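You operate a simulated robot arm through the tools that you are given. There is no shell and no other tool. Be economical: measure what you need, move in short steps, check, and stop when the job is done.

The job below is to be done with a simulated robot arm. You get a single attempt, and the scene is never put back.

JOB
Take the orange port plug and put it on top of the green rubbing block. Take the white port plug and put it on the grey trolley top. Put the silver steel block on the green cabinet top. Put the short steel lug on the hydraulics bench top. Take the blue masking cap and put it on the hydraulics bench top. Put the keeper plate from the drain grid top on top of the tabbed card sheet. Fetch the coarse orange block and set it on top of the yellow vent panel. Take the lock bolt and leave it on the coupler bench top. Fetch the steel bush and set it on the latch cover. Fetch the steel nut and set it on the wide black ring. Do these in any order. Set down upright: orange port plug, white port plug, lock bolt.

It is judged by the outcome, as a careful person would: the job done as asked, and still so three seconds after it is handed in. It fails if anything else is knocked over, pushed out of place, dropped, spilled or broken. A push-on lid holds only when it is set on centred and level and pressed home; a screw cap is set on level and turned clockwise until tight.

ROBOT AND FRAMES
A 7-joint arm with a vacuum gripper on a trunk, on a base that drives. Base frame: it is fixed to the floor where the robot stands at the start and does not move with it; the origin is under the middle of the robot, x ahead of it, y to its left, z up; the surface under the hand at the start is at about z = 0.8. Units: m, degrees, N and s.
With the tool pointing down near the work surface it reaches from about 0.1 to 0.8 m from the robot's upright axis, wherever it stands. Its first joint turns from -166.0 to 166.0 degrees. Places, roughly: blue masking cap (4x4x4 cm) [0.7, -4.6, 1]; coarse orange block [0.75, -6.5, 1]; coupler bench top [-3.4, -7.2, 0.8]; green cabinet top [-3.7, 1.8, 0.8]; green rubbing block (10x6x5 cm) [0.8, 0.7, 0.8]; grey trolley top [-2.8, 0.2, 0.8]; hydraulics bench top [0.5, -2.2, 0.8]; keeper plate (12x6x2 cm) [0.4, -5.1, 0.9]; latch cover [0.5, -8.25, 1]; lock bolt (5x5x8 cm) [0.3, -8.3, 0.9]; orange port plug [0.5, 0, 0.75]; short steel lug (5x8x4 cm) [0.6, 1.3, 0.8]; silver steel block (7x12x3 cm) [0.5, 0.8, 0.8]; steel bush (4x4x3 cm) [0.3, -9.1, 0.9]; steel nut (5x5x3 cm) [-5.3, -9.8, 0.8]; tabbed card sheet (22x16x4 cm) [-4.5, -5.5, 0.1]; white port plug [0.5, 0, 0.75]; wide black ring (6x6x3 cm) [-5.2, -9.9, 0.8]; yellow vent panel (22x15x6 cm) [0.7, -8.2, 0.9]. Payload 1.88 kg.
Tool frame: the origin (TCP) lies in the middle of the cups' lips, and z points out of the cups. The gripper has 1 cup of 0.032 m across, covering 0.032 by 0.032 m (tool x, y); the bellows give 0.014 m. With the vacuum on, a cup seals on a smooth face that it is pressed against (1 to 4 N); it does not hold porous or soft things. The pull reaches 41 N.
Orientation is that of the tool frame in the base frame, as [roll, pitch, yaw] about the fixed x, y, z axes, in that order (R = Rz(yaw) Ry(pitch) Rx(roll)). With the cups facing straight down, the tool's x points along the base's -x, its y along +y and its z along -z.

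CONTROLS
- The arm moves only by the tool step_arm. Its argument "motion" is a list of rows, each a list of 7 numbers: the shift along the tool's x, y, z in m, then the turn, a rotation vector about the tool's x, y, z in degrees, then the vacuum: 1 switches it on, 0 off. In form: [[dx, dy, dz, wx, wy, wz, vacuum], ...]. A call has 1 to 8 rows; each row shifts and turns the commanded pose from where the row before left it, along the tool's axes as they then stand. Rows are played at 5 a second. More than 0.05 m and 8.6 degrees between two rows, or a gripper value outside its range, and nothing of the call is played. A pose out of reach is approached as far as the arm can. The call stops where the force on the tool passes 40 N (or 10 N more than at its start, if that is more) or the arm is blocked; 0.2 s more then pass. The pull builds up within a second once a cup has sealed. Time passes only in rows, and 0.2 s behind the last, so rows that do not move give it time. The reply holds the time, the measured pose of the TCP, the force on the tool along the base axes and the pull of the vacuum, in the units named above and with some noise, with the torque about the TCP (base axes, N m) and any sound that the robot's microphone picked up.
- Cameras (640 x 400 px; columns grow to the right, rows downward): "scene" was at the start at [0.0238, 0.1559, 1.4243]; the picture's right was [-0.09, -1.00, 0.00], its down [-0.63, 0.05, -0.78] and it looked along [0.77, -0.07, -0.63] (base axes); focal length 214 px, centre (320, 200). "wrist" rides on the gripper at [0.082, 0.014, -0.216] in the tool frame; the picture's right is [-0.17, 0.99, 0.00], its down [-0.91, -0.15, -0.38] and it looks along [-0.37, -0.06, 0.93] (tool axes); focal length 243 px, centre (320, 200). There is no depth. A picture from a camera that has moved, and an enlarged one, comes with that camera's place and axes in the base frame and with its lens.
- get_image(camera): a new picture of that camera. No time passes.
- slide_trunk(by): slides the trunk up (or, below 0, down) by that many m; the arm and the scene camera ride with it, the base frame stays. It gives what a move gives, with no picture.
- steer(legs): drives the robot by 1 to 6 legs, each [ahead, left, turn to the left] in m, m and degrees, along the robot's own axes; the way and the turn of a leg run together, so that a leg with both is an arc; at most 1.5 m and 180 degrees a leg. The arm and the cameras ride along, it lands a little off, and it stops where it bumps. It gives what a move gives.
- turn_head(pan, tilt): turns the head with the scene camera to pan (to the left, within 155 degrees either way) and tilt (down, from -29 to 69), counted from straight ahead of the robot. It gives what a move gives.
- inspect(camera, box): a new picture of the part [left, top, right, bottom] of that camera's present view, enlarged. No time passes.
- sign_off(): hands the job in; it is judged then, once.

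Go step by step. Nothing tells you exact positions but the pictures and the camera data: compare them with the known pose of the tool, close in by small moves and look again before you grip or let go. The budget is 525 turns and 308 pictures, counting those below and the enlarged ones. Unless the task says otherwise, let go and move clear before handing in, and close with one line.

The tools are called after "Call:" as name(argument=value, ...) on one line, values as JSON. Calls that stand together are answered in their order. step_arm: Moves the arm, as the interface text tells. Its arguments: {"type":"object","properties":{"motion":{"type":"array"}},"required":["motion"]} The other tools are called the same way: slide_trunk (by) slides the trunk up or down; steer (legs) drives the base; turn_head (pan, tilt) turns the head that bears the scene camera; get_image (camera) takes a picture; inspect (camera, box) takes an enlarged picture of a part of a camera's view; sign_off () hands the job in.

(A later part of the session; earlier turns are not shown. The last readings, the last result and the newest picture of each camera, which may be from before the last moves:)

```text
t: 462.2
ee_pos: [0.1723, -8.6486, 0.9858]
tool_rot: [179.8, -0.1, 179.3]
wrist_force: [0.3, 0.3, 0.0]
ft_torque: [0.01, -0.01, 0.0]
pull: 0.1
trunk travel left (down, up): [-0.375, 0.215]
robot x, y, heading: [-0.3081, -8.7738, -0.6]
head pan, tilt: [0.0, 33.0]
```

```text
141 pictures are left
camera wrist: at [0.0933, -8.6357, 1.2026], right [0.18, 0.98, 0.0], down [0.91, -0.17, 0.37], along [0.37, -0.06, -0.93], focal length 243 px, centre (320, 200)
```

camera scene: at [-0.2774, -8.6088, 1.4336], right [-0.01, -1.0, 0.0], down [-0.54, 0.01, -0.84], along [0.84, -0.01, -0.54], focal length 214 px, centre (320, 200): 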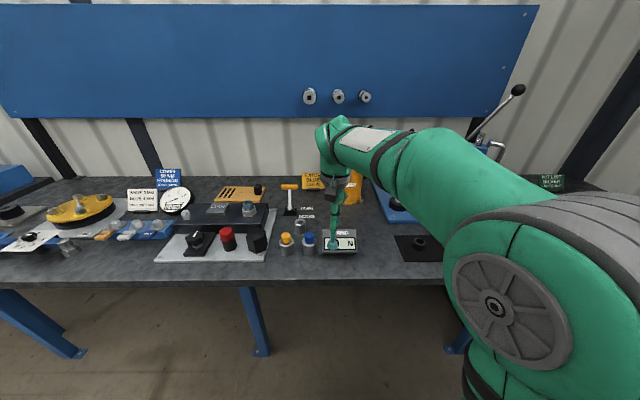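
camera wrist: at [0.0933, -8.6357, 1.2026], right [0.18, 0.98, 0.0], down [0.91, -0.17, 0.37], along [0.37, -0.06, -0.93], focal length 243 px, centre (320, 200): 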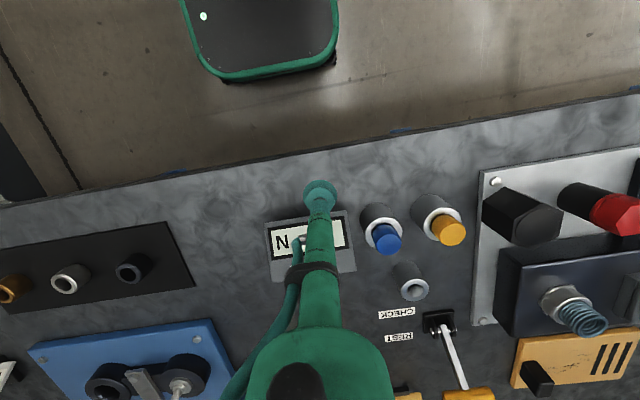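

Call:
inspect(camera="scene", box=[140, 160, 300, 260])

Call:
inspect(camera="wrist", box=[0, 200, 208, 330])

Call:
inspect(camera="wrist", box=[432, 140, 640, 270])

```text
4.00 times, centred on (220, 210) of scene
camera zoom: at [-0.2774, -8.6088, 1.4336], right [-0.01, -1.0, 0.0], down [-0.54, 0.01, -0.84], along [0.84, -0.01, -0.54], focal length 858 px, centre (720, 160)
```

zoom: 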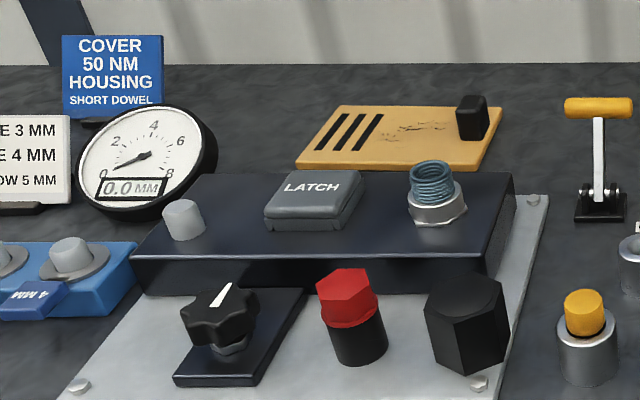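

```text
3.08 times, centred on (104, 265) of wrist
camera zoom: at [0.0933, -8.6357, 1.2026], right [0.18, 0.98, 0.0], down [0.91, -0.17, 0.37], along [0.37, -0.06, -0.93], focal length 746 px, centre (985, 0)
```

zoom: 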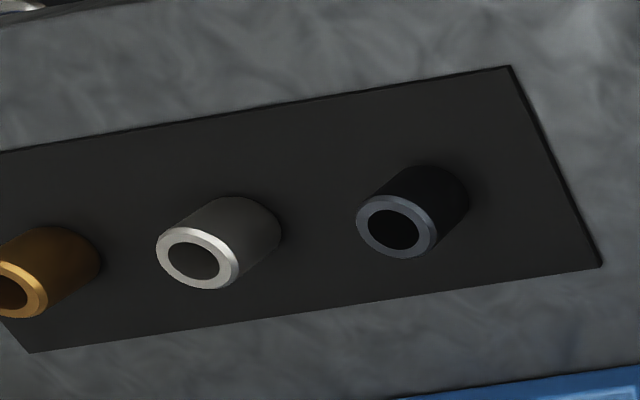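

```text
3.08 times, centred on (536, 205) of wrist
camera zoom: at [0.0933, -8.6357, 1.2026], right [0.18, 0.98, 0.0], down [0.91, -0.17, 0.37], along [0.37, -0.06, -0.93], focal length 746 px, centre (-345, 185)
```

zoom: 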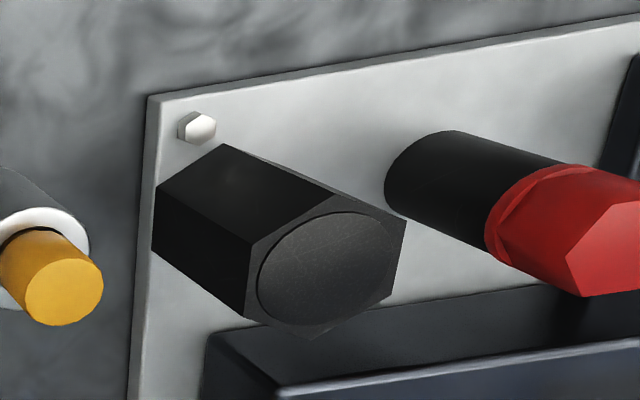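

The steel bush is the silver ring on the black plate (~(0.29, -9.10)); the latch cover is the grey "LATCH" pad. I'll move right and take the bush.

Call:
steer(legs=[[0.13, -0.25, 0.6]])

Call:
turn_head(pan=-10, tilt=38)

Call:
get_image(camera="scene")

Call:
inspect(camera="wrist", box=[140, 120, 340, 245])

```text
t: 464.2
ee_pos: [0.3008, -8.8958, 0.9854]
tool_rot: [179.9, -0.1, -180.0]
wrist_force: [0.9, 0.1, 0.6]
ft_torque: [0.0, -0.03, -0.01]
pull: 0.0
trunk travel left (down, up): [-0.375, 0.215]
robot x, y, heading: [-0.1771, -9.0227, -0.1]
head pan, tilt: [0.0, 33.0]
```

```text
t: 464.9
ee_pos: [0.3007, -8.8957, 0.9856]
tool_rot: [179.8, 0.0, -179.9]
wrist_force: [0.0, 0.2, 0.4]
ft_torque: [0.0, -0.02, -0.01]
pull: 0.1
trunk travel left (down, up): [-0.375, 0.215]
robot x, y, heading: [-0.1799, -9.0224, 0.0]
head pan, tilt: [-10.0, 38.0]
```

```text
137 pictures are left
camera scene: at [-0.1544, -8.8756, 1.4259], right [-0.17, -0.99, 0.0], down [-0.61, 0.11, -0.79], along [0.78, -0.14, -0.62], focal length 214 px, centre (320, 200)
```

scene: 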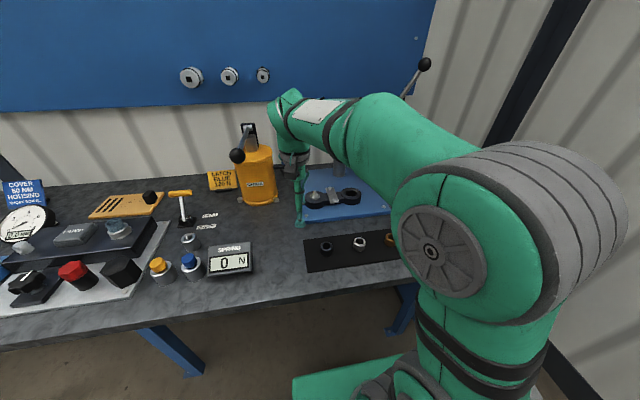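

```text
3.20 times, centred on (240, 182) of wrist
camera zoom: at [0.2206, -8.8831, 1.2026], right [0.17, 0.99, 0.0], down [0.92, -0.15, 0.37], along [0.37, -0.06, -0.93], focal length 776 px, centre (576, 256)
```

zoom: 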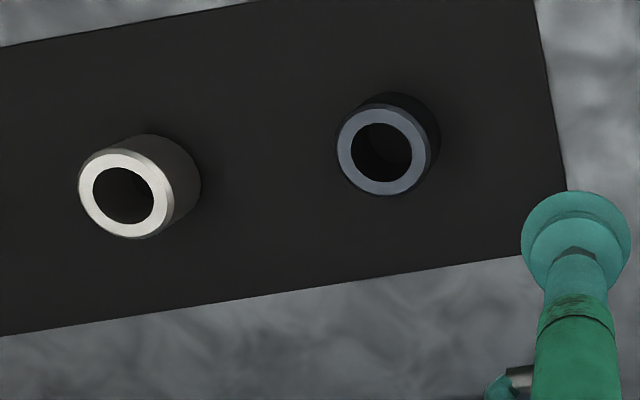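

Call:
step_arm(motion=[[0.0024, -0.04, 0, 0, 0, 0, 0], [0.0024, -0.04, 0, 0, 0, 0, 0], [0.0024, -0.04, 0, 0, 0, 0, 0], [0.0024, -0.04, 0, 0, 0, 0, 0], [0.0024, -0.039, 0, 0, 0, 0, 0], [0, 0, 0.04, 0, 0, 0, 0], [0, 0, 0.03, 0, 0, 0, 0], [0, 0, 0, 0, 0, 0, 0]])

Call:
inspect(camera="wrist", box=[240, 140, 400, 240])

Call:
inspect(camera="scene", box=[310, 210, 406, 270])

```text
t: 466.7
ee_pos: [0.2889, -9.0945, 0.9163]
tool_rot: [179.8, -0.1, -179.9]
wrist_force: [0.4, -0.1, 0.0]
ft_torque: [0.0, -0.02, 0.02]
pull: 0.0
trunk travel left (down, up): [-0.375, 0.215]
robot x, y, heading: [-0.1806, -9.0279, 0.3]
head pan, tilt: [-10.0, 38.0]
```

```text
4.00 times, centred on (320, 190) of wrist
camera zoom: at [0.2088, -9.082, 1.132], right [0.17, 0.99, 0.0], down [0.92, -0.15, 0.37], along [0.37, -0.06, -0.93], focal length 970 px, centre (320, 240)
```

zoom: 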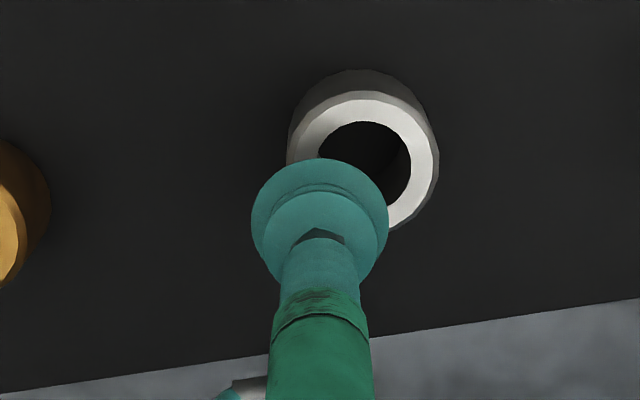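

```text
6.67 times, centred on (358, 240) of scene
camera zoom: at [-0.1543, -8.8757, 1.4259], right [-0.17, -0.99, 0.0], down [-0.61, 0.11, -0.79], along [0.78, -0.14, -0.62], focal length 1430 px, centre (67, -67)
```

zoom: 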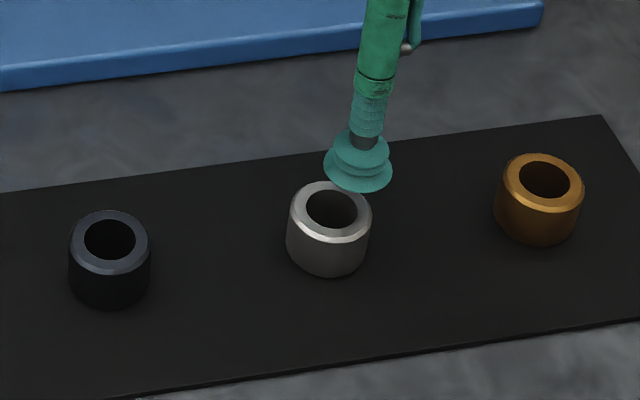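

Call:
step_arm(motion=[[0, 0.012, 0.015, 0, 0, 0, 0], [0, 0, 0.01, 0, 0, 0, 0], [0, 0, 0, 0, 0, 0, 0]])

Call:
inspect(camera="wrist", box=[240, 140, 400, 240])

Call:
inspect(camera="scene", box=[310, 210, 406, 270])

```text
t: 467.5
ee_pos: [0.2872, -9.0819, 0.8922]
tool_rot: [179.8, -0.1, 179.9]
wrist_force: [0.1, 0.2, 0.8]
ft_torque: [0.01, 0.0, 0.0]
pull: 0.0
trunk travel left (down, up): [-0.375, 0.215]
robot x, y, heading: [-0.1781, -9.024, 0.1]
head pan, tilt: [-10.0, 38.0]
```

```text
4.00 times, centred on (320, 190) of wrist
camera zoom: at [0.208, -9.0696, 1.1076], right [0.17, 0.99, 0.0], down [0.92, -0.15, 0.37], along [0.37, -0.06, -0.93], focal length 970 px, centre (320, 240)
```

zoom: 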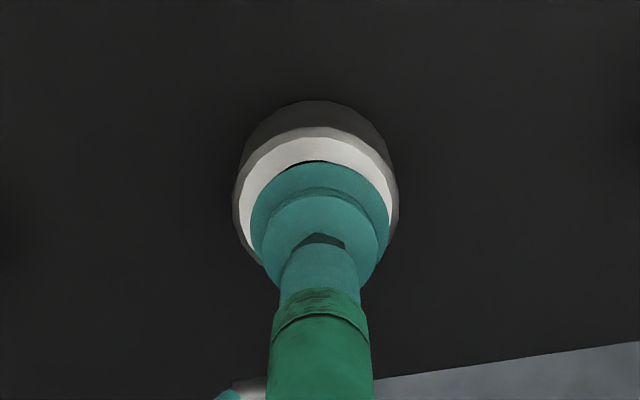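

```text
6.67 times, centred on (358, 240) of scene
camera zoom: at [-0.1545, -8.8756, 1.4259], right [-0.17, -0.99, 0.0], down [-0.61, 0.11, -0.79], along [0.78, -0.14, -0.62], focal length 1430 px, centre (67, -67)
```

zoom: 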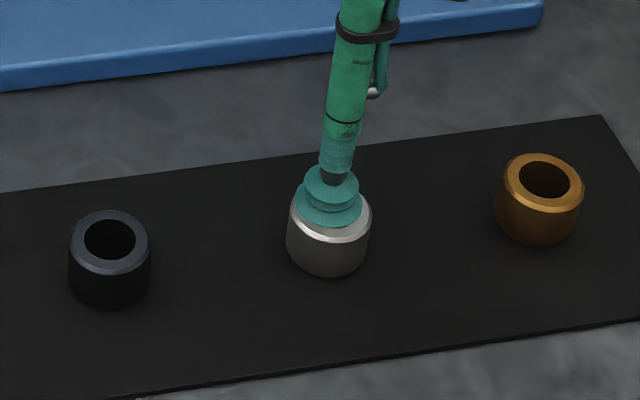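

Call:
step_arm(motion=[[-0.002, -0.001, 0.008, 0, 0, 0, 1], [0, 0, 0.005, 0, 0, 0, 1], [0, 0, 0.004, 0, 0, 0, 1], [0, 0, 0, 0, 0, 0, 1], [0, 0, 0, 0, 0, 0, 1]])

```text
t: 468.4
ee_pos: [0.2923, -9.0829, 0.8799]
tool_rot: [179.8, 0.6, 180.0]
wrist_force: [-0.9, 0.7, 11.9]
ft_torque: [-0.13, -0.05, -0.03]
pull: 41.0
trunk travel left (down, up): [-0.375, 0.215]
robot x, y, heading: [-0.1761, -9.026, -0.2]
head pan, tilt: [-10.0, 38.0]
stopped in row 4: the force on the tool passed its limit at 44 N (the readings are from after the stop); the commanded pose is now the measured one
```

Sealed. Lift and move to the latch cover.

Call:
step_arm(motion=[[0, 0, -0.02, 0, 0.6, 0, 1], [0, 0, -0.045, 0, 0, 0, 1], [0, 0, -0.045, 0, 0, 0, 1], [0.02, 0, -0.04, 0, 0, 0, 1], [0.03, 0.01, -0.03, 0, 0, 0, 1], [0.03, 0.02, -0.03, 0, 0, 0, 1]])

Call:
steer(legs=[[0, 0.6, 0]])

Call:
turn_head(pan=5, tilt=38)

Call:
get_image(camera="scene")

Call:
get_image(camera="wrist")

```text
t: 469.8
ee_pos: [0.211, -9.0533, 1.0876]
tool_rot: [179.9, -0.4, 180.0]
wrist_force: [0.5, -0.7, -1.5]
ft_torque: [0.06, 0.07, 0.04]
pull: 40.5
trunk travel left (down, up): [-0.375, 0.215]
robot x, y, heading: [-0.1762, -9.0208, 0.4]
head pan, tilt: [-10.0, 38.0]
```

```text
t: 473.1
ee_pos: [0.2138, -8.4602, 1.0865]
tool_rot: [179.8, -0.3, 179.2]
wrist_force: [0.4, -0.7, -1.3]
ft_torque: [0.03, 0.03, -0.01]
pull: 40.6
trunk travel left (down, up): [-0.375, 0.215]
robot x, y, heading: [-0.1752, -8.4253, -0.8]
head pan, tilt: [-10.0, 38.0]
```

```text
t: 473.9
ee_pos: [0.214, -8.459, 1.0863]
tool_rot: [179.8, -0.3, 179.1]
wrist_force: [0.1, -0.7, -1.9]
ft_torque: [0.02, 0.03, -0.04]
pull: 41.3
trunk travel left (down, up): [-0.375, 0.215]
robot x, y, heading: [-0.1741, -8.4228, -0.9]
head pan, tilt: [5.0, 38.0]
```

```text
131 pictures are left
camera scene: at [-0.1473, -8.2527, 1.4259], right [0.07, -1.0, 0.0], down [-0.61, -0.04, -0.79], along [0.79, 0.06, -0.62], focal length 214 px, centre (320, 200)
```

scene: 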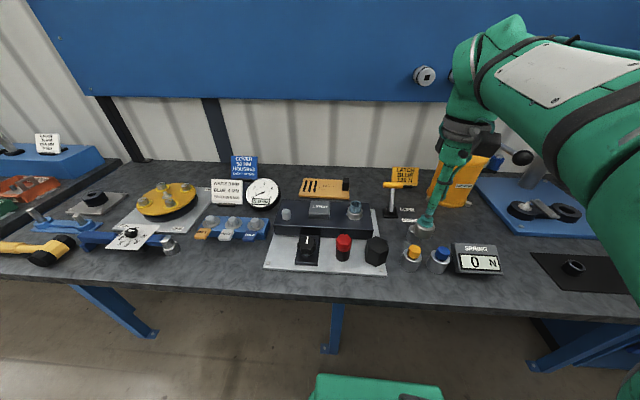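

```text
130 pictures are left
camera wrist: at [0.1349, -8.4461, 1.3034], right [0.18, 0.98, 0.0], down [0.91, -0.17, 0.37], along [0.36, -0.06, -0.93], focal length 243 px, centre (320, 200)
```

wrist: 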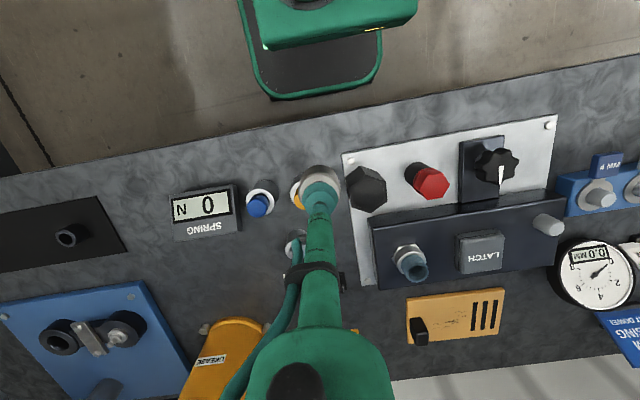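

Call:
inspect(camera="wrist", box=[410, 200, 570, 300])

Call:
inspect(camera="scene", box=[260, 180, 420, 280])

```text
4.00 times, centred on (490, 250) of wrist
camera zoom: at [0.1349, -8.4461, 1.3034], right [0.18, 0.98, 0.0], down [0.91, -0.17, 0.37], along [0.36, -0.06, -0.93], focal length 970 px, centre (-360, 0)
```

zoom: 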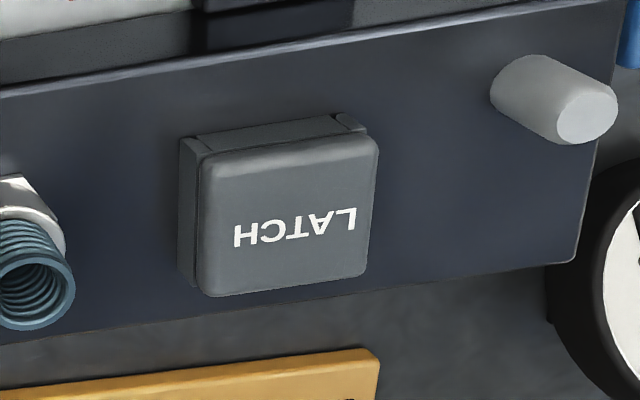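

```text
4.00 times, centred on (340, 230) of scene
camera zoom: at [-0.1473, -8.2527, 1.4259], right [0.07, -1.0, 0.0], down [-0.61, -0.04, -0.79], along [0.79, 0.06, -0.62], focal length 858 px, centre (240, 80)
```

zoom: 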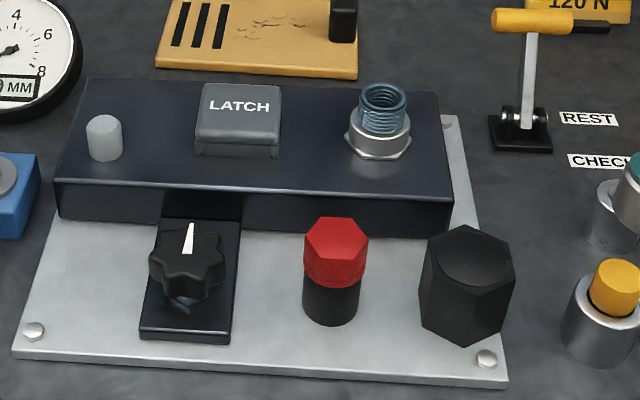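

Call:
step_arm(motion=[[-0.0286, 0.0359, 0, 0, 0, 0, 1], [-0.0286, 0.0359, 0, 0, 0, 0, 1], [-0.0286, 0.0359, 0, 0, 0, 0, 1], [-0.0286, 0.0359, 0, 0, 0, 0, 1], [-0.0286, 0.0359, 0, 0, 0, 0, 1], [-0.0286, 0.0359, 0, 0, 0, 0, 1], [-0.0286, 0.0359, 0, 0, 0, 0, 1], [0, 0, 0.03, 0, 0, 0, 1]])

Call:
inspect(camera="wrist", box=[220, 120, 420, 245])

Call:
inspect(camera="scene", box=[260, 160, 380, 235])

```text
t: 475.7
ee_pos: [0.4224, -8.2106, 1.0553]
tool_rot: [179.8, -0.3, 179.2]
wrist_force: [-0.6, 0.7, -1.4]
ft_torque: [-0.06, 0.06, -0.01]
pull: 40.7
trunk travel left (down, up): [-0.375, 0.215]
robot x, y, heading: [-0.1737, -8.4188, -0.8]
head pan, tilt: [5.0, 38.0]
```

```text
3.20 times, centred on (320, 182) of wrist
camera zoom: at [0.3426, -8.1965, 1.272], right [0.18, 0.98, 0.0], down [0.91, -0.17, 0.37], along [0.36, -0.07, -0.93], focal length 776 px, centre (320, 256)
```

zoom: 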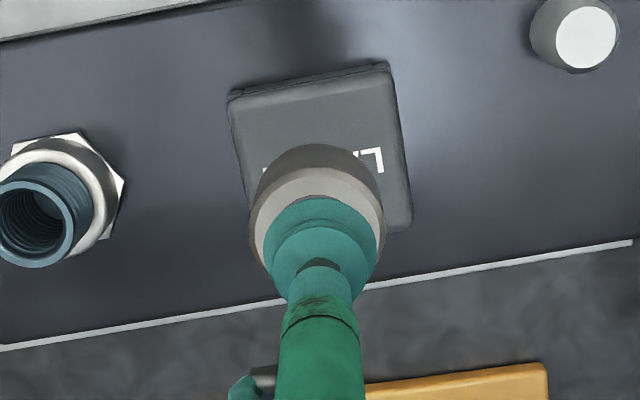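

```text
5.33 times, centred on (320, 198) of scene
camera zoom: at [-0.147, -8.2523, 1.4259], right [0.07, -1.0, 0.0], down [-0.61, -0.05, -0.79], along [0.79, 0.06, -0.62], focal length 1144 px, centre (320, 213)
```

zoom: 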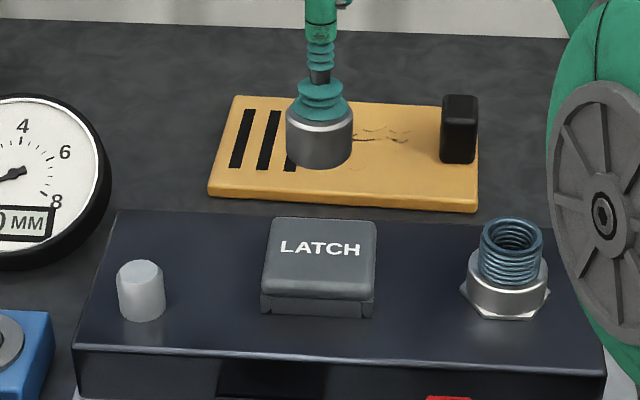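

Aligned above the cover. Lowering.

Call:
step_arm(motion=[[-0.002, 0, 0.03, 0, 0, 0, 1], [0, 0, 0.02, 0, 0, 0, 1], [0, 0, 0, 0, 0, 0, 1]])

Call:
inspect(camera="scene", box=[260, 160, 380, 235])

Call:
inspect(camera="wrist", box=[220, 120, 420, 245])

```text
t: 476.5
ee_pos: [0.4219, -8.2103, 1.0054]
tool_rot: [179.7, -0.3, 179.0]
wrist_force: [-1.2, 0.3, -1.2]
ft_torque: [0.04, 0.01, -0.02]
pull: 40.5
trunk travel left (down, up): [-0.375, 0.215]
robot x, y, heading: [-0.1727, -8.4213, -0.8]
head pan, tilt: [5.0, 38.0]
```

```text
5.33 times, centred on (320, 198) of scene
camera zoom: at [-0.1472, -8.2526, 1.4259], right [0.07, -1.0, 0.0], down [-0.61, -0.05, -0.79], along [0.79, 0.06, -0.62], focal length 1144 px, centre (320, 213)
```

zoom: 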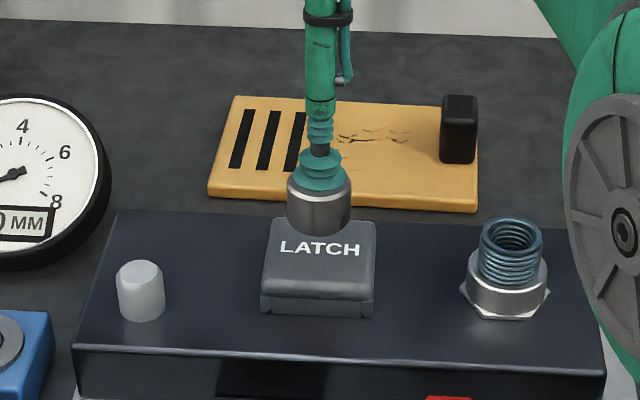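

```text
3.20 times, centred on (320, 182) of wrist
camera zoom: at [0.3426, -8.1967, 1.2221], right [0.18, 0.98, 0.0], down [0.91, -0.17, 0.37], along [0.36, -0.06, -0.93], focal length 776 px, centre (320, 256)
```

zoom: 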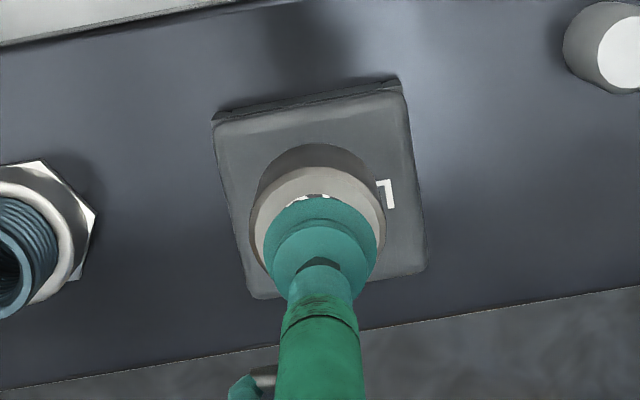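

Call:
step_arm(motion=[[-0.002, 0, 0.01, 0, 0, 0, 1], [0, 0, 0.005, 0, 0, 0, 1], [0, 0, 0, 0, 0, 0, 1]])

Call:
step_arm(motion=[[0, 0, 0.004, 0, 0, 0, 1], [0, 0, 0, 0, 0, 0, 1]])

Call:
step_arm(motion=[[0, 0, 0.003, 0, 0, 0, 1], [0, 0, 0, 0, 0, 0, 1]])

Call:
inspect(camera="scene", box=[260, 160, 380, 235])

```text
t: 477.3
ee_pos: [0.4227, -8.2119, 0.992]
tool_rot: [179.7, -0.3, 179.1]
wrist_force: [-0.5, -0.1, -1.4]
ft_torque: [-0.01, 0.04, 0.02]
pull: 40.2
trunk travel left (down, up): [-0.375, 0.215]
robot x, y, heading: [-0.1766, -8.4238, -0.8]
head pan, tilt: [5.0, 38.0]
```

```text
t: 477.9
ee_pos: [0.4227, -8.2127, 0.9873]
tool_rot: [179.8, -0.4, 179.0]
wrist_force: [0.4, 0.4, -1.2]
ft_torque: [0.01, 0.03, 0.01]
pull: 40.5
trunk travel left (down, up): [-0.375, 0.215]
robot x, y, heading: [-0.1735, -8.4221, -0.8]
head pan, tilt: [5.0, 38.0]
```

```text
t: 478.5
ee_pos: [0.4213, -8.2112, 0.9841]
tool_rot: [179.8, -0.2, 179.0]
wrist_force: [-0.3, -0.6, -0.7]
ft_torque: [-0.01, 0.01, -0.01]
pull: 41.0
trunk travel left (down, up): [-0.375, 0.215]
robot x, y, heading: [-0.172, -8.4244, -0.7]
head pan, tilt: [5.0, 38.0]
```

```text
5.33 times, centred on (320, 198) of scene
camera zoom: at [-0.1473, -8.2526, 1.4259], right [0.07, -1.0, 0.0], down [-0.61, -0.05, -0.79], along [0.79, 0.06, -0.62], focal length 1144 px, centre (320, 213)
```

zoom: 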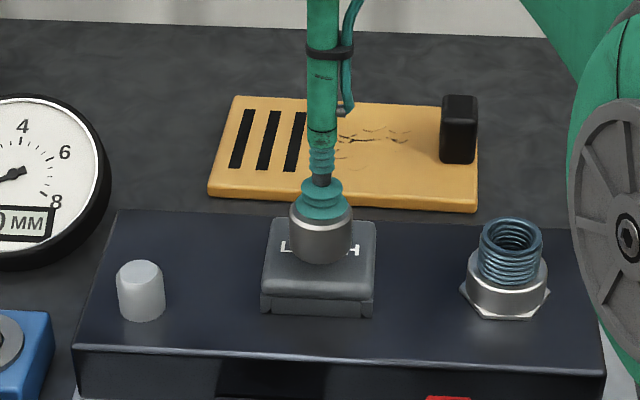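

Call:
step_arm(motion=[[0, 0, 0.003, 0, 0, 0, 1], [0, 0, 0, 0, 0, 0, 1]])

Call:
step_arm(motion=[[0, 0, 0.003, 0, 0, 0, 1], [0, 0, 0, 0, 0, 0, 1]])

```text
t: 479.1
ee_pos: [0.4223, -8.2125, 0.9813]
tool_rot: [179.7, -0.3, 179.1]
wrist_force: [0.4, 0.2, -1.3]
ft_torque: [0.02, 0.02, 0.0]
pull: 41.0
trunk travel left (down, up): [-0.375, 0.215]
robot x, y, heading: [-0.1758, -8.4231, -0.7]
head pan, tilt: [5.0, 38.0]
```

```text
t: 479.7
ee_pos: [0.4217, -8.2125, 0.9785]
tool_rot: [179.8, -0.2, 179.2]
wrist_force: [-0.2, 0.0, -1.3]
ft_torque: [0.0, 0.02, 0.06]
pull: 40.9
trunk travel left (down, up): [-0.375, 0.215]
robot x, y, heading: [-0.1732, -8.423, -0.8]
head pan, tilt: [5.0, 38.0]
```

Call:
step_arm(motion=[[0, 0, 0.003, 0, 0, 0, 1], [0, 0, 0, 0, 0, 0, 1]])

Call:
step_arm(motion=[[0, 0, 0.003, 0, 0, 0, 1], [0, 0, 0, 0, 0, 0, 1]])

Call:
step_arm(motion=[[0, 0, 0.003, 0, 0, 0, 1], [0, 0, 0, 0, 0, 0, 1]])

Call:
inspect(camera="scene", box=[260, 160, 380, 235])

```text
t: 480.3
ee_pos: [0.4234, -8.2111, 0.9769]
tool_rot: [179.8, -0.3, 179.2]
wrist_force: [-1.0, -0.3, -1.4]
ft_torque: [-0.01, 0.01, 0.01]
pull: 41.2
trunk travel left (down, up): [-0.375, 0.215]
robot x, y, heading: [-0.1743, -8.4211, -0.8]
head pan, tilt: [5.0, 38.0]
```

```text
t: 480.9
ee_pos: [0.4223, -8.211, 0.9729]
tool_rot: [179.9, -0.3, 179.0]
wrist_force: [0.5, 0.1, 3.2]
ft_torque: [0.01, -0.03, 0.01]
pull: 40.9
trunk travel left (down, up): [-0.375, 0.215]
robot x, y, heading: [-0.1761, -8.4231, -0.7]
head pan, tilt: [5.0, 38.0]
```

```text
t: 481.5
ee_pos: [0.422, -8.2111, 0.972]
tool_rot: [179.7, -0.1, 179.2]
wrist_force: [0.1, -1.0, 13.6]
ft_torque: [-0.11, -0.14, 0.0]
pull: 40.6
trunk travel left (down, up): [-0.375, 0.215]
robot x, y, heading: [-0.1712, -8.4241, -0.8]
head pan, tilt: [5.0, 38.0]
```

```text
5.33 times, centred on (320, 198) of scene
camera zoom: at [-0.1482, -8.253, 1.4262], right [0.07, -1.0, 0.0], down [-0.61, -0.04, -0.79], along [0.79, 0.06, -0.62], focal length 1144 px, centre (320, 213)
```

zoom: 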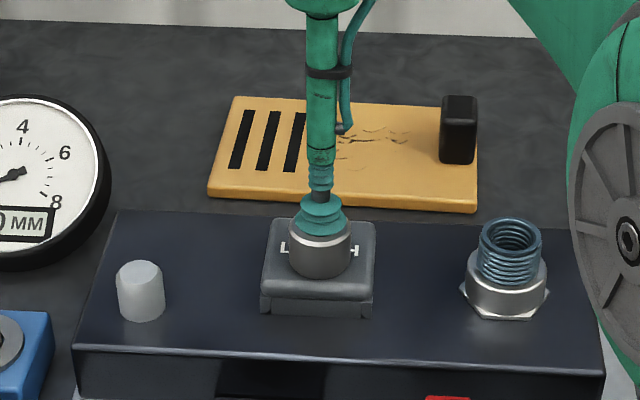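

Contact and centred on the cover. Release and lift.

Call:
step_arm(motion=[[0, 0, -0.002, 0, 0, 0, 1], [0, 0, 0, 0, 0, 0, 0], [0, 0, 0, 0, 0, 0, 0], [0, 0, 0, 0, 0, 0, 0], [0, 0, -0.005, 0, 0, 0, 0], [0, 0, -0.01, 0, 0, 0, 0], [0, 0, -0.045, 0, 0, 0, 0], [0, 0, -0.045, 0, 0, 0, 0]])

Call:
step_arm(motion=[[0.035, 0, 0, 0, 0, 0, 0], [0.04, -0.02, 0, 0, 0, 0, 0], [0.045, -0.02, 0, 0, 0, 0, 0], [0, -0.03, 0, 0, 0, 0, 0], [0, 0, 0, 0, 0, 0, 0]])

Call:
inspect(camera="scene", box=[260, 170, 420, 270])

Call:
get_image(camera="wrist")

```text
t: 483.3
ee_pos: [0.4224, -8.2111, 1.0791]
tool_rot: [179.9, -0.3, 179.1]
wrist_force: [-0.4, -0.5, 0.2]
ft_torque: [-0.01, -0.01, 0.0]
pull: 0.2
trunk travel left (down, up): [-0.375, 0.215]
robot x, y, heading: [-0.1765, -8.4247, -0.7]
head pan, tilt: [5.0, 38.0]
```

```text
t: 484.5
ee_pos: [0.3006, -8.2818, 1.0789]
tool_rot: [179.7, -0.3, 179.0]
wrist_force: [-0.3, 0.5, 0.2]
ft_torque: [0.02, 0.01, -0.01]
pull: 0.0
trunk travel left (down, up): [-0.375, 0.215]
robot x, y, heading: [-0.1751, -8.4248, -0.7]
head pan, tilt: [5.0, 38.0]
```

```text
4.00 times, centred on (340, 220) of scene
camera zoom: at [-0.1473, -8.2527, 1.4259], right [0.07, -1.0, 0.0], down [-0.61, -0.04, -0.79], along [0.79, 0.06, -0.62], focal length 858 px, centre (240, 120)
```

zoom: 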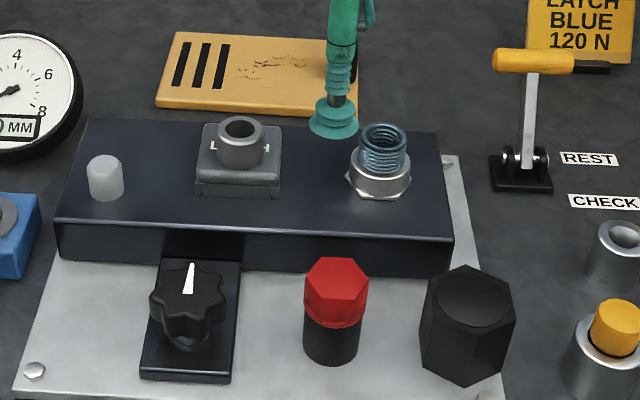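

```text
120 pictures are left
camera wrist: at [0.2214, -8.2675, 1.295], right [0.18, 0.98, 0.0], down [0.91, -0.17, 0.37], along [0.36, -0.06, -0.93], focal length 243 px, centre (320, 200)
```

wrist: 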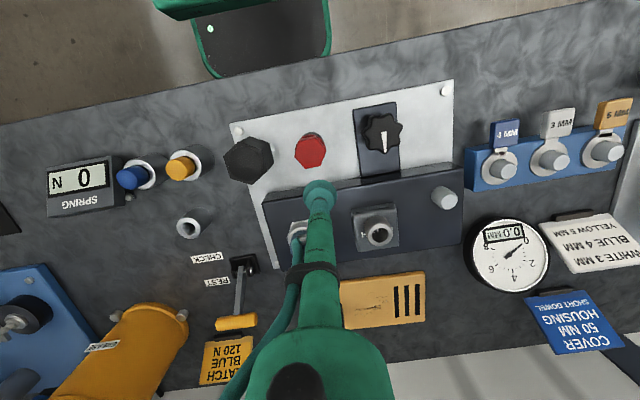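

Bush is on the latch cover. Next the lock bolt – the red hex-headed one at (0.28, -8.29).

Call:
step_arm(motion=[[0.022, -0.0085, 0.02, 0, 0, 0, 0], [0, 0, 0.04, 0, 0, 0, 0], [0, 0, 0.03, 0, 0, 0, 0], [0, 0, 0, 0, 0, 0, 0]])

Call:
inspect(camera="wrist", box=[240, 140, 400, 240])

Call:
inspect(camera="scene", box=[290, 220, 386, 280])

```text
t: 485.5
ee_pos: [0.279, -8.2872, 0.9879]
tool_rot: [179.9, -0.3, 179.1]
wrist_force: [-0.4, 0.4, 0.8]
ft_torque: [0.01, -0.01, 0.0]
pull: 0.0
trunk travel left (down, up): [-0.375, 0.215]
robot x, y, heading: [-0.1732, -8.4236, -0.9]
head pan, tilt: [5.0, 38.0]
```

```text
4.00 times, centred on (320, 190) of wrist
camera zoom: at [0.1992, -8.2732, 1.2057], right [0.18, 0.98, 0.0], down [0.91, -0.17, 0.37], along [0.36, -0.06, -0.93], focal length 970 px, centre (320, 240)
```

zoom: 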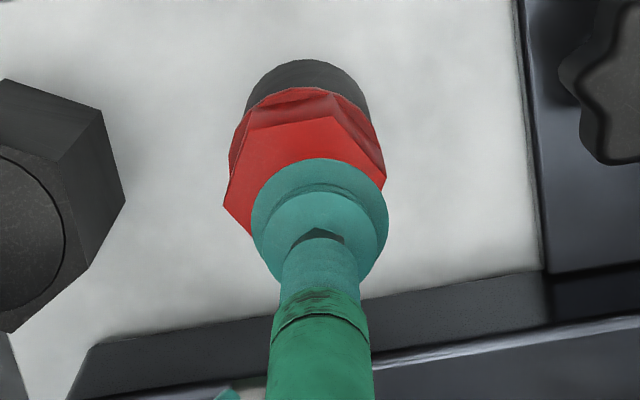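

```text
6.67 times, centred on (338, 250) of scene
camera zoom: at [-0.1472, -8.2526, 1.4259], right [0.07, -1.0, 0.0], down [-0.61, -0.05, -0.79], along [0.79, 0.06, -0.62], focal length 1430 px, centre (200, -133)
```

zoom: 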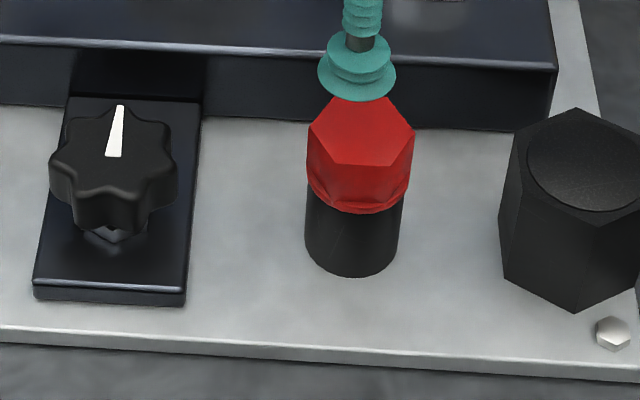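

Call:
step_arm(motion=[[-0.004, -0.0045, 0.015, 0, 0, 0, 1], [0, 0, 0.008, 0, 0, 0, 1], [0, 0, 0.004, 0, 0, 0, 1], [0, 0, 0, 0, 0, 0, 1]])

Call:
step_arm(motion=[[0, 0, 0.004, 0, 0, 0, 1], [0, 0, 0, 0, 0, 0, 1], [0, 0, 0, 0, 0, 0, 1]])

```text
t: 486.5
ee_pos: [0.2825, -8.2921, 0.9598]
tool_rot: [179.8, -0.3, 179.1]
wrist_force: [-0.3, -0.2, -0.2]
ft_torque: [0.05, 0.03, 0.02]
pull: 0.2
trunk travel left (down, up): [-0.375, 0.215]
robot x, y, heading: [-0.1723, -8.4215, -0.8]
head pan, tilt: [5.0, 38.0]
```

```text
t: 487.3
ee_pos: [0.2822, -8.2918, 0.9571]
tool_rot: [179.8, -0.3, 179.1]
wrist_force: [-0.2, -0.8, 0.0]
ft_torque: [-0.02, 0.01, 0.01]
pull: 0.0
trunk travel left (down, up): [-0.375, 0.215]
robot x, y, heading: [-0.1725, -8.4245, -0.9]
head pan, tilt: [5.0, 38.0]
```

Call:
step_arm(motion=[[0, 0, 0.004, 0, 0, 0, 1], [0, 0, 0, 0, 0, 0, 1], [0, 0, 0, 0, 0, 0, 1]])

Call:
step_arm(motion=[[0, 0, 0.003, 0, 0, 0, 1], [0, 0, 0, 0, 0, 0, 1], [0, 0, 0, 0, 0, 0, 1]])

```text
t: 488.1
ee_pos: [0.2836, -8.2909, 0.952]
tool_rot: [179.8, -0.2, 179.2]
wrist_force: [-0.2, -0.5, 1.6]
ft_torque: [0.02, 0.03, -0.01]
pull: 40.6
trunk travel left (down, up): [-0.375, 0.215]
robot x, y, heading: [-0.1705, -8.4223, -0.7]
head pan, tilt: [5.0, 38.0]
```

```text
t: 488.9
ee_pos: [0.2821, -8.292, 0.9494]
tool_rot: [179.7, -0.3, 179.1]
wrist_force: [0.4, -1.5, 1.1]
ft_torque: [-0.04, -0.02, -0.03]
pull: 41.1
trunk travel left (down, up): [-0.375, 0.215]
robot x, y, heading: [-0.1736, -8.4243, -0.7]
head pan, tilt: [5.0, 38.0]
```

Sealed. Lift slowly and see what comes up.

Call:
step_arm(motion=[[0, 0, -0.01, 0, 0, 0, 1], [0, 0, -0.02, 0, 0, 0, 1], [0, 0, -0.03, 0, 0, 0, 1], [0, 0, -0.04, 0, 0, 0, 1], [0, 0, -0.04, 0, 0, 0, 1], [0, 0, 0, 0, 0, 0, 1]])

Call:
inspect(camera="scene", box=[270, 170, 430, 270])

```text
t: 490.3
ee_pos: [0.2829, -8.2942, 1.0914]
tool_rot: [179.7, -0.2, 179.1]
wrist_force: [0.3, -0.3, -1.2]
ft_torque: [0.01, 0.01, -0.01]
pull: 41.0
trunk travel left (down, up): [-0.375, 0.215]
robot x, y, heading: [-0.1745, -8.4255, -0.9]
head pan, tilt: [5.0, 38.0]
```

```text
4.00 times, centred on (350, 220) of scene
camera zoom: at [-0.1474, -8.2526, 1.4259], right [0.07, -1.0, 0.0], down [-0.61, -0.04, -0.79], along [0.79, 0.06, -0.62], focal length 858 px, centre (200, 120)
```

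zoom: 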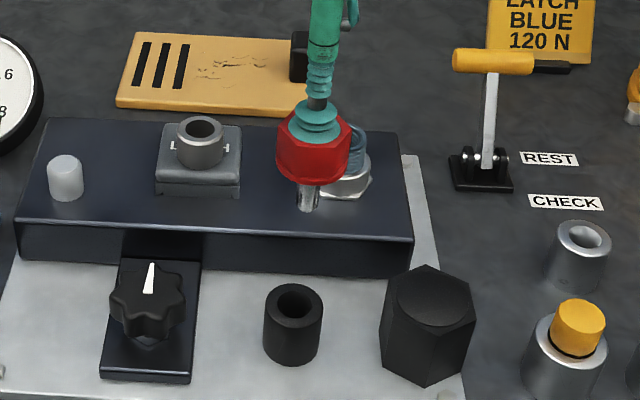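

The bolt came out of its sleeve cleanly. Drive it to the coupler bench.

Call:
step_arm(motion=[[0.03, -0.02, -0.01, 0, 0, 0, 1], [0.03, -0.03, 0, 0, 0, 0, 1], [0, -0.04, 0, 0, 0, 0, 1], [0, -0.03, 0, 0, 0, 0, 1]])

Call:
steer(legs=[[-0.45, 0, 0.8], [0, 1.1, 0], [0, 1.1, 0], [-0.2, 0, 0], [0, 0, 179.5]])

Call:
steer(legs=[[1.3, 0, 0], [1.2, 0, 0]])

Call:
turn_head(pan=60, tilt=30)

Call:
get_image(camera="scene")

```text
t: 491.3
ee_pos: [0.2206, -8.4117, 1.0982]
tool_rot: [179.8, -0.3, 179.1]
wrist_force: [-0.1, 0.9, -1.5]
ft_torque: [-0.03, 0.02, 0.0]
pull: 41.1
trunk travel left (down, up): [-0.375, 0.215]
robot x, y, heading: [-0.1748, -8.4258, -0.7]
head pan, tilt: [5.0, 38.0]
```

```text
t: 513.0
ee_pos: [-1.2491, -6.2566, 1.0986]
tool_rot: [179.8, -0.4, 1.6]
wrist_force: [-0.4, 0.1, -0.9]
ft_torque: [-0.01, 0.01, 0.0]
pull: 40.7
trunk travel left (down, up): [-0.375, 0.215]
robot x, y, heading: [-0.855, -6.2275, -178.2]
head pan, tilt: [5.0, 38.0]
```

```text
t: 525.3
ee_pos: [-3.7587, -6.3145, 1.0981]
tool_rot: [179.8, -0.3, 1.6]
wrist_force: [-0.1, -0.6, -0.8]
ft_torque: [0.01, -0.01, -0.03]
pull: 40.2
trunk travel left (down, up): [-0.375, 0.215]
robot x, y, heading: [-3.3644, -6.2908, -178.4]
head pan, tilt: [5.0, 38.0]
```

```text
t: 526.5
ee_pos: [-3.7581, -6.3151, 1.0982]
tool_rot: [179.8, -0.3, 1.7]
wrist_force: [0.6, 0.2, -0.8]
ft_torque: [0.02, -0.01, -0.02]
pull: 40.6
trunk travel left (down, up): [-0.375, 0.215]
robot x, y, heading: [-3.364, -6.2857, -178.0]
head pan, tilt: [60.0, 30.0]
```

```text
116 pictures are left
camera scene: at [-3.3435, -6.5285, 1.4383], right [-0.88, 0.47, 0.0], down [0.24, 0.44, -0.87], along [-0.41, -0.76, -0.5], focal length 214 px, centre (320, 200)
```

scene: 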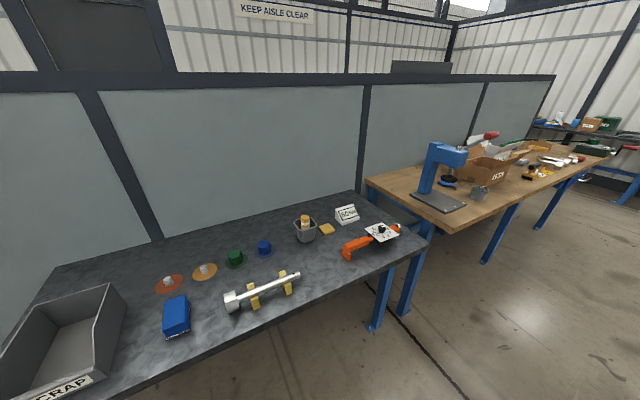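

Call:
steer(legs=[[0, 0, 88], [0.2, 0, 0]])

Call:
turn_head(pan=5, tilt=40)

Call:
get_image(camera="scene")

Call:
get_image(camera="wrist")

```text
t: 531.9
ee_pos: [-3.3375, -6.8817, 1.0983]
tool_rot: [179.9, -0.4, 90.9]
wrist_force: [0.1, -0.2, -0.2]
ft_torque: [0.01, 0.01, -0.04]
pull: 40.8
trunk travel left (down, up): [-0.375, 0.215]
robot x, y, heading: [-3.3599, -6.4891, -89.1]
head pan, tilt: [60.0, 30.0]
```

```text
t: 533.2
ee_pos: [-3.3372, -6.8823, 1.0976]
tool_rot: [179.8, -0.4, 90.7]
wrist_force: [0.8, 0.4, -0.6]
ft_torque: [0.0, 0.03, -0.02]
pull: 40.9
trunk travel left (down, up): [-0.375, 0.215]
robot x, y, heading: [-3.3609, -6.4869, -89.0]
head pan, tilt: [5.0, 40.0]
```

```text
115 pictures are left
camera scene: at [-3.1908, -6.5098, 1.423], right [-0.99, -0.1, 0.0], down [-0.07, 0.64, -0.77], along [0.08, -0.76, -0.64], focal length 214 px, centre (320, 200)
```

scene: 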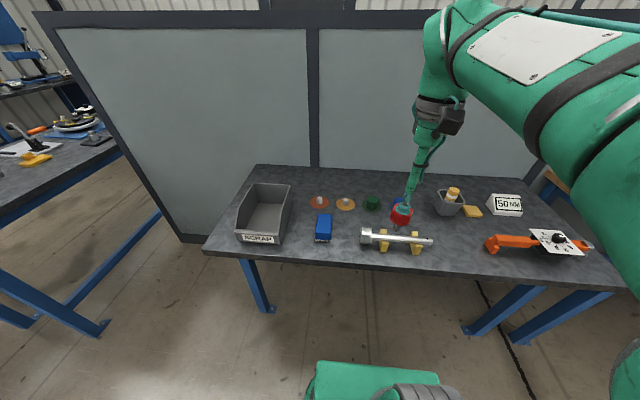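

```text
114 pictures are left
camera wrist: at [-3.3246, -6.8009, 1.3149], right [0.99, -0.15, 0.0], down [-0.14, -0.92, 0.37], along [-0.05, -0.37, -0.93], focal length 243 px, centre (320, 200)
```

wrist: 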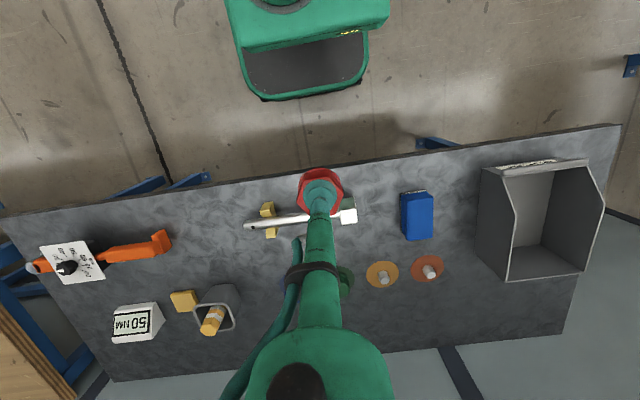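

A free spot between the coupler rod and the orange tool, about (-3.63, -7.04). Moving over it.

Call:
step_arm(motion=[[-0.0223, -0.0421, 0, 0, 0, 0, 1], [-0.0223, -0.0421, 0, 0, 0, 0, 1], [-0.0223, -0.0421, 0, 0, 0, 0, 1], [-0.0223, -0.0421, 0, 0, 0, 0, 1], [-0.0223, -0.0421, 0, 0, 0, 0, 1], [-0.0223, -0.0421, 0, 0, 0, 0, 1], [-0.0223, -0.0421, 0, 0, 0, 0, 1], [0, 0, 0.045, 0, 0, 0, 1]])

Call:
step_arm(motion=[[0, 0, 0.045, 0, 0, 0, 1], [0, 0, 0.045, 0, -0.4, 0, 1], [0, 0, 0, 0, 0, 0, 1]])

Call:
inspect(camera="scene", box=[370, 180, 530, 280])

Call:
get_image(camera="wrist")

```text
t: 535.0
ee_pos: [-3.6308, -7.0409, 1.0514]
tool_rot: [179.8, -0.3, 90.8]
wrist_force: [-0.1, 0.3, -1.8]
ft_torque: [0.02, -0.02, 0.03]
pull: 40.4
trunk travel left (down, up): [-0.375, 0.215]
robot x, y, heading: [-3.3639, -6.4877, -89.3]
head pan, tilt: [5.0, 40.0]
```

```text
t: 535.8
ee_pos: [-3.6293, -7.0397, 0.9621]
tool_rot: [179.8, 0.1, 90.8]
wrist_force: [0.0, 0.4, -1.3]
ft_torque: [0.01, 0.0, 0.0]
pull: 40.5
trunk travel left (down, up): [-0.375, 0.215]
robot x, y, heading: [-3.36, -6.489, -89.3]
head pan, tilt: [5.0, 40.0]
```

```text
4.00 times, centred on (450, 230) of scene
camera zoom: at [-3.191, -6.51, 1.423], right [-0.99, -0.1, 0.0], down [-0.07, 0.64, -0.77], along [0.08, -0.76, -0.64], focal length 858 px, centre (-200, 80)
```

zoom: 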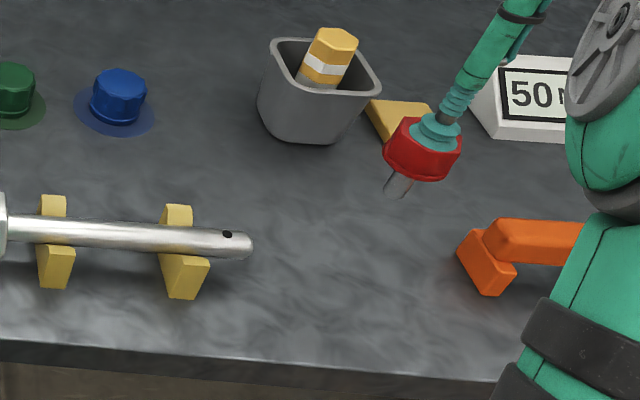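

```text
112 pictures are left
camera wrist: at [-3.6165, -6.9582, 1.1786], right [0.99, -0.15, 0.0], down [-0.14, -0.92, 0.38], along [-0.05, -0.37, -0.93], focal length 243 px, centre (320, 200)
```

wrist: 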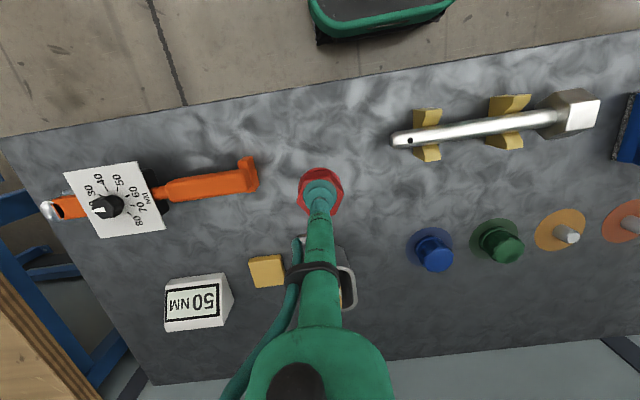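

Call:
step_arm(motion=[[-0.02, 0, 0.01, 0, 0, 0, 1], [0, 0, 0.02, 0, 0, 0, 1], [0, 0, 0.015, 0, 0, 0, 1], [0, 0, 0, 0, 0, 0, 1]])

Call:
inspect(camera="scene", box=[410, 210, 506, 270])

```text
t: 536.8
ee_pos: [-3.6287, -7.0604, 0.9174]
tool_rot: [179.8, 0.1, 90.9]
wrist_force: [-0.2, -0.4, -1.4]
ft_torque: [0.01, -0.01, -0.01]
pull: 40.9
trunk travel left (down, up): [-0.375, 0.215]
robot x, y, heading: [-3.361, -6.4863, -89.3]
head pan, tilt: [5.0, 40.0]
```

```text
6.67 times, centred on (458, 240) of scene
camera zoom: at [-3.1909, -6.5099, 1.4229], right [-0.99, -0.1, 0.0], down [-0.07, 0.64, -0.77], along [0.08, -0.76, -0.64], focal length 1430 px, centre (-600, -67)
```

zoom: 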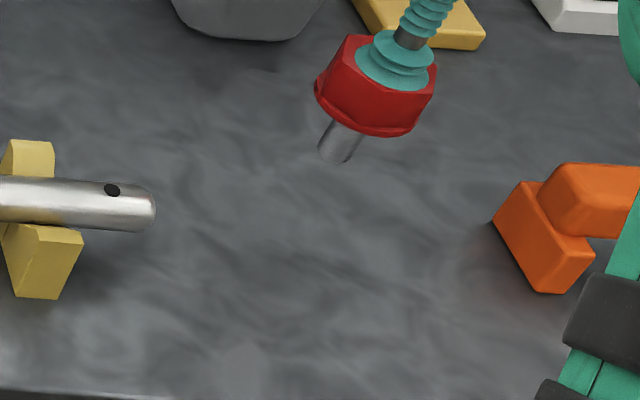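

Call:
step_arm(motion=[[0, 0, 0.012, 0, 0, 0, 1], [0, 0, 0.008, 0, 0, 0, 1], [0, 0, 0, 0, 0, 0, 1]])

Call:
step_arm(motion=[[0, 0, 0.008, 0, 0, 0, 1], [0, 0, 0.004, 0, 0, 0, 1], [0, 0, 0, 0, 0, 0, 1]])

Call:
inspect(camera="scene", box=[410, 210, 506, 270])

```text
t: 537.6
ee_pos: [-3.6288, -7.0603, 0.8965]
tool_rot: [179.8, 0.0, 90.8]
wrist_force: [0.3, -0.1, -0.9]
ft_torque: [-0.03, 0.0, -0.01]
pull: 40.7
trunk travel left (down, up): [-0.375, 0.215]
robot x, y, heading: [-3.3602, -6.4872, -89.0]
head pan, tilt: [5.0, 40.0]
```

```text
t: 538.4
ee_pos: [-3.6285, -7.0607, 0.8849]
tool_rot: [179.7, 0.2, 90.7]
wrist_force: [-0.6, 0.3, -0.9]
ft_torque: [-0.02, -0.02, 0.02]
pull: 40.8
trunk travel left (down, up): [-0.375, 0.215]
robot x, y, heading: [-3.3613, -6.4884, -89.0]
head pan, tilt: [5.0, 40.0]
```

```text
6.67 times, centred on (458, 240) of scene
camera zoom: at [-3.1909, -6.5099, 1.4229], right [-0.99, -0.1, 0.0], down [-0.07, 0.64, -0.77], along [0.08, -0.76, -0.64], focal length 1430 px, centre (-600, -67)
```

zoom: 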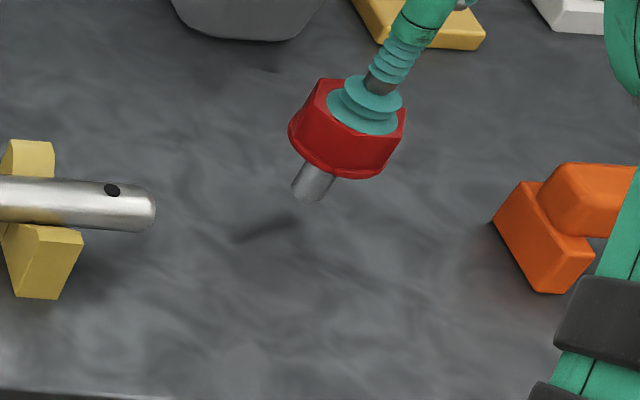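

Call:
step_arm(motion=[[0, 0, 0.006, 0, 0, 0, 1], [0, 0, 0.004, 0, 0, 0, 1], [0, 0, 0, 0, 0, 0, 1]])

Call:
step_arm(motion=[[0, 0, 0.004, 0, 0, 0, 1], [0, 0, 0.003, 0, 0, 0, 1], [0, 0, 0, 0, 0, 0, 1]])

Call:
inspect(camera="scene", box=[410, 210, 506, 270])

```text
t: 539.2
ee_pos: [-3.6293, -7.0606, 0.8745]
tool_rot: [179.7, 0.1, 90.8]
wrist_force: [0.7, -0.5, -0.8]
ft_torque: [-0.03, -0.02, -0.02]
pull: 41.0
trunk travel left (down, up): [-0.375, 0.215]
robot x, y, heading: [-3.3618, -6.4873, -89.1]
head pan, tilt: [5.0, 40.0]
```

```text
t: 540.0
ee_pos: [-3.6293, -7.0612, 0.8698]
tool_rot: [179.9, 0.2, 90.8]
wrist_force: [1.1, 0.3, 11.9]
ft_torque: [0.08, 0.02, -0.03]
pull: 40.5
trunk travel left (down, up): [-0.375, 0.215]
robot x, y, heading: [-3.3633, -6.4822, -89.1]
head pan, tilt: [5.0, 40.0]
```

```text
6.67 times, centred on (458, 240) of scene
camera zoom: at [-3.1906, -6.509, 1.4231], right [-0.99, -0.1, 0.0], down [-0.07, 0.64, -0.77], along [0.08, -0.76, -0.64], focal length 1430 px, centre (-600, -67)
```

zoom: 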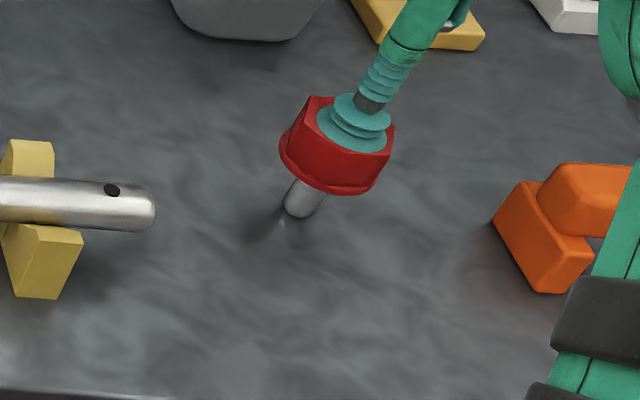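

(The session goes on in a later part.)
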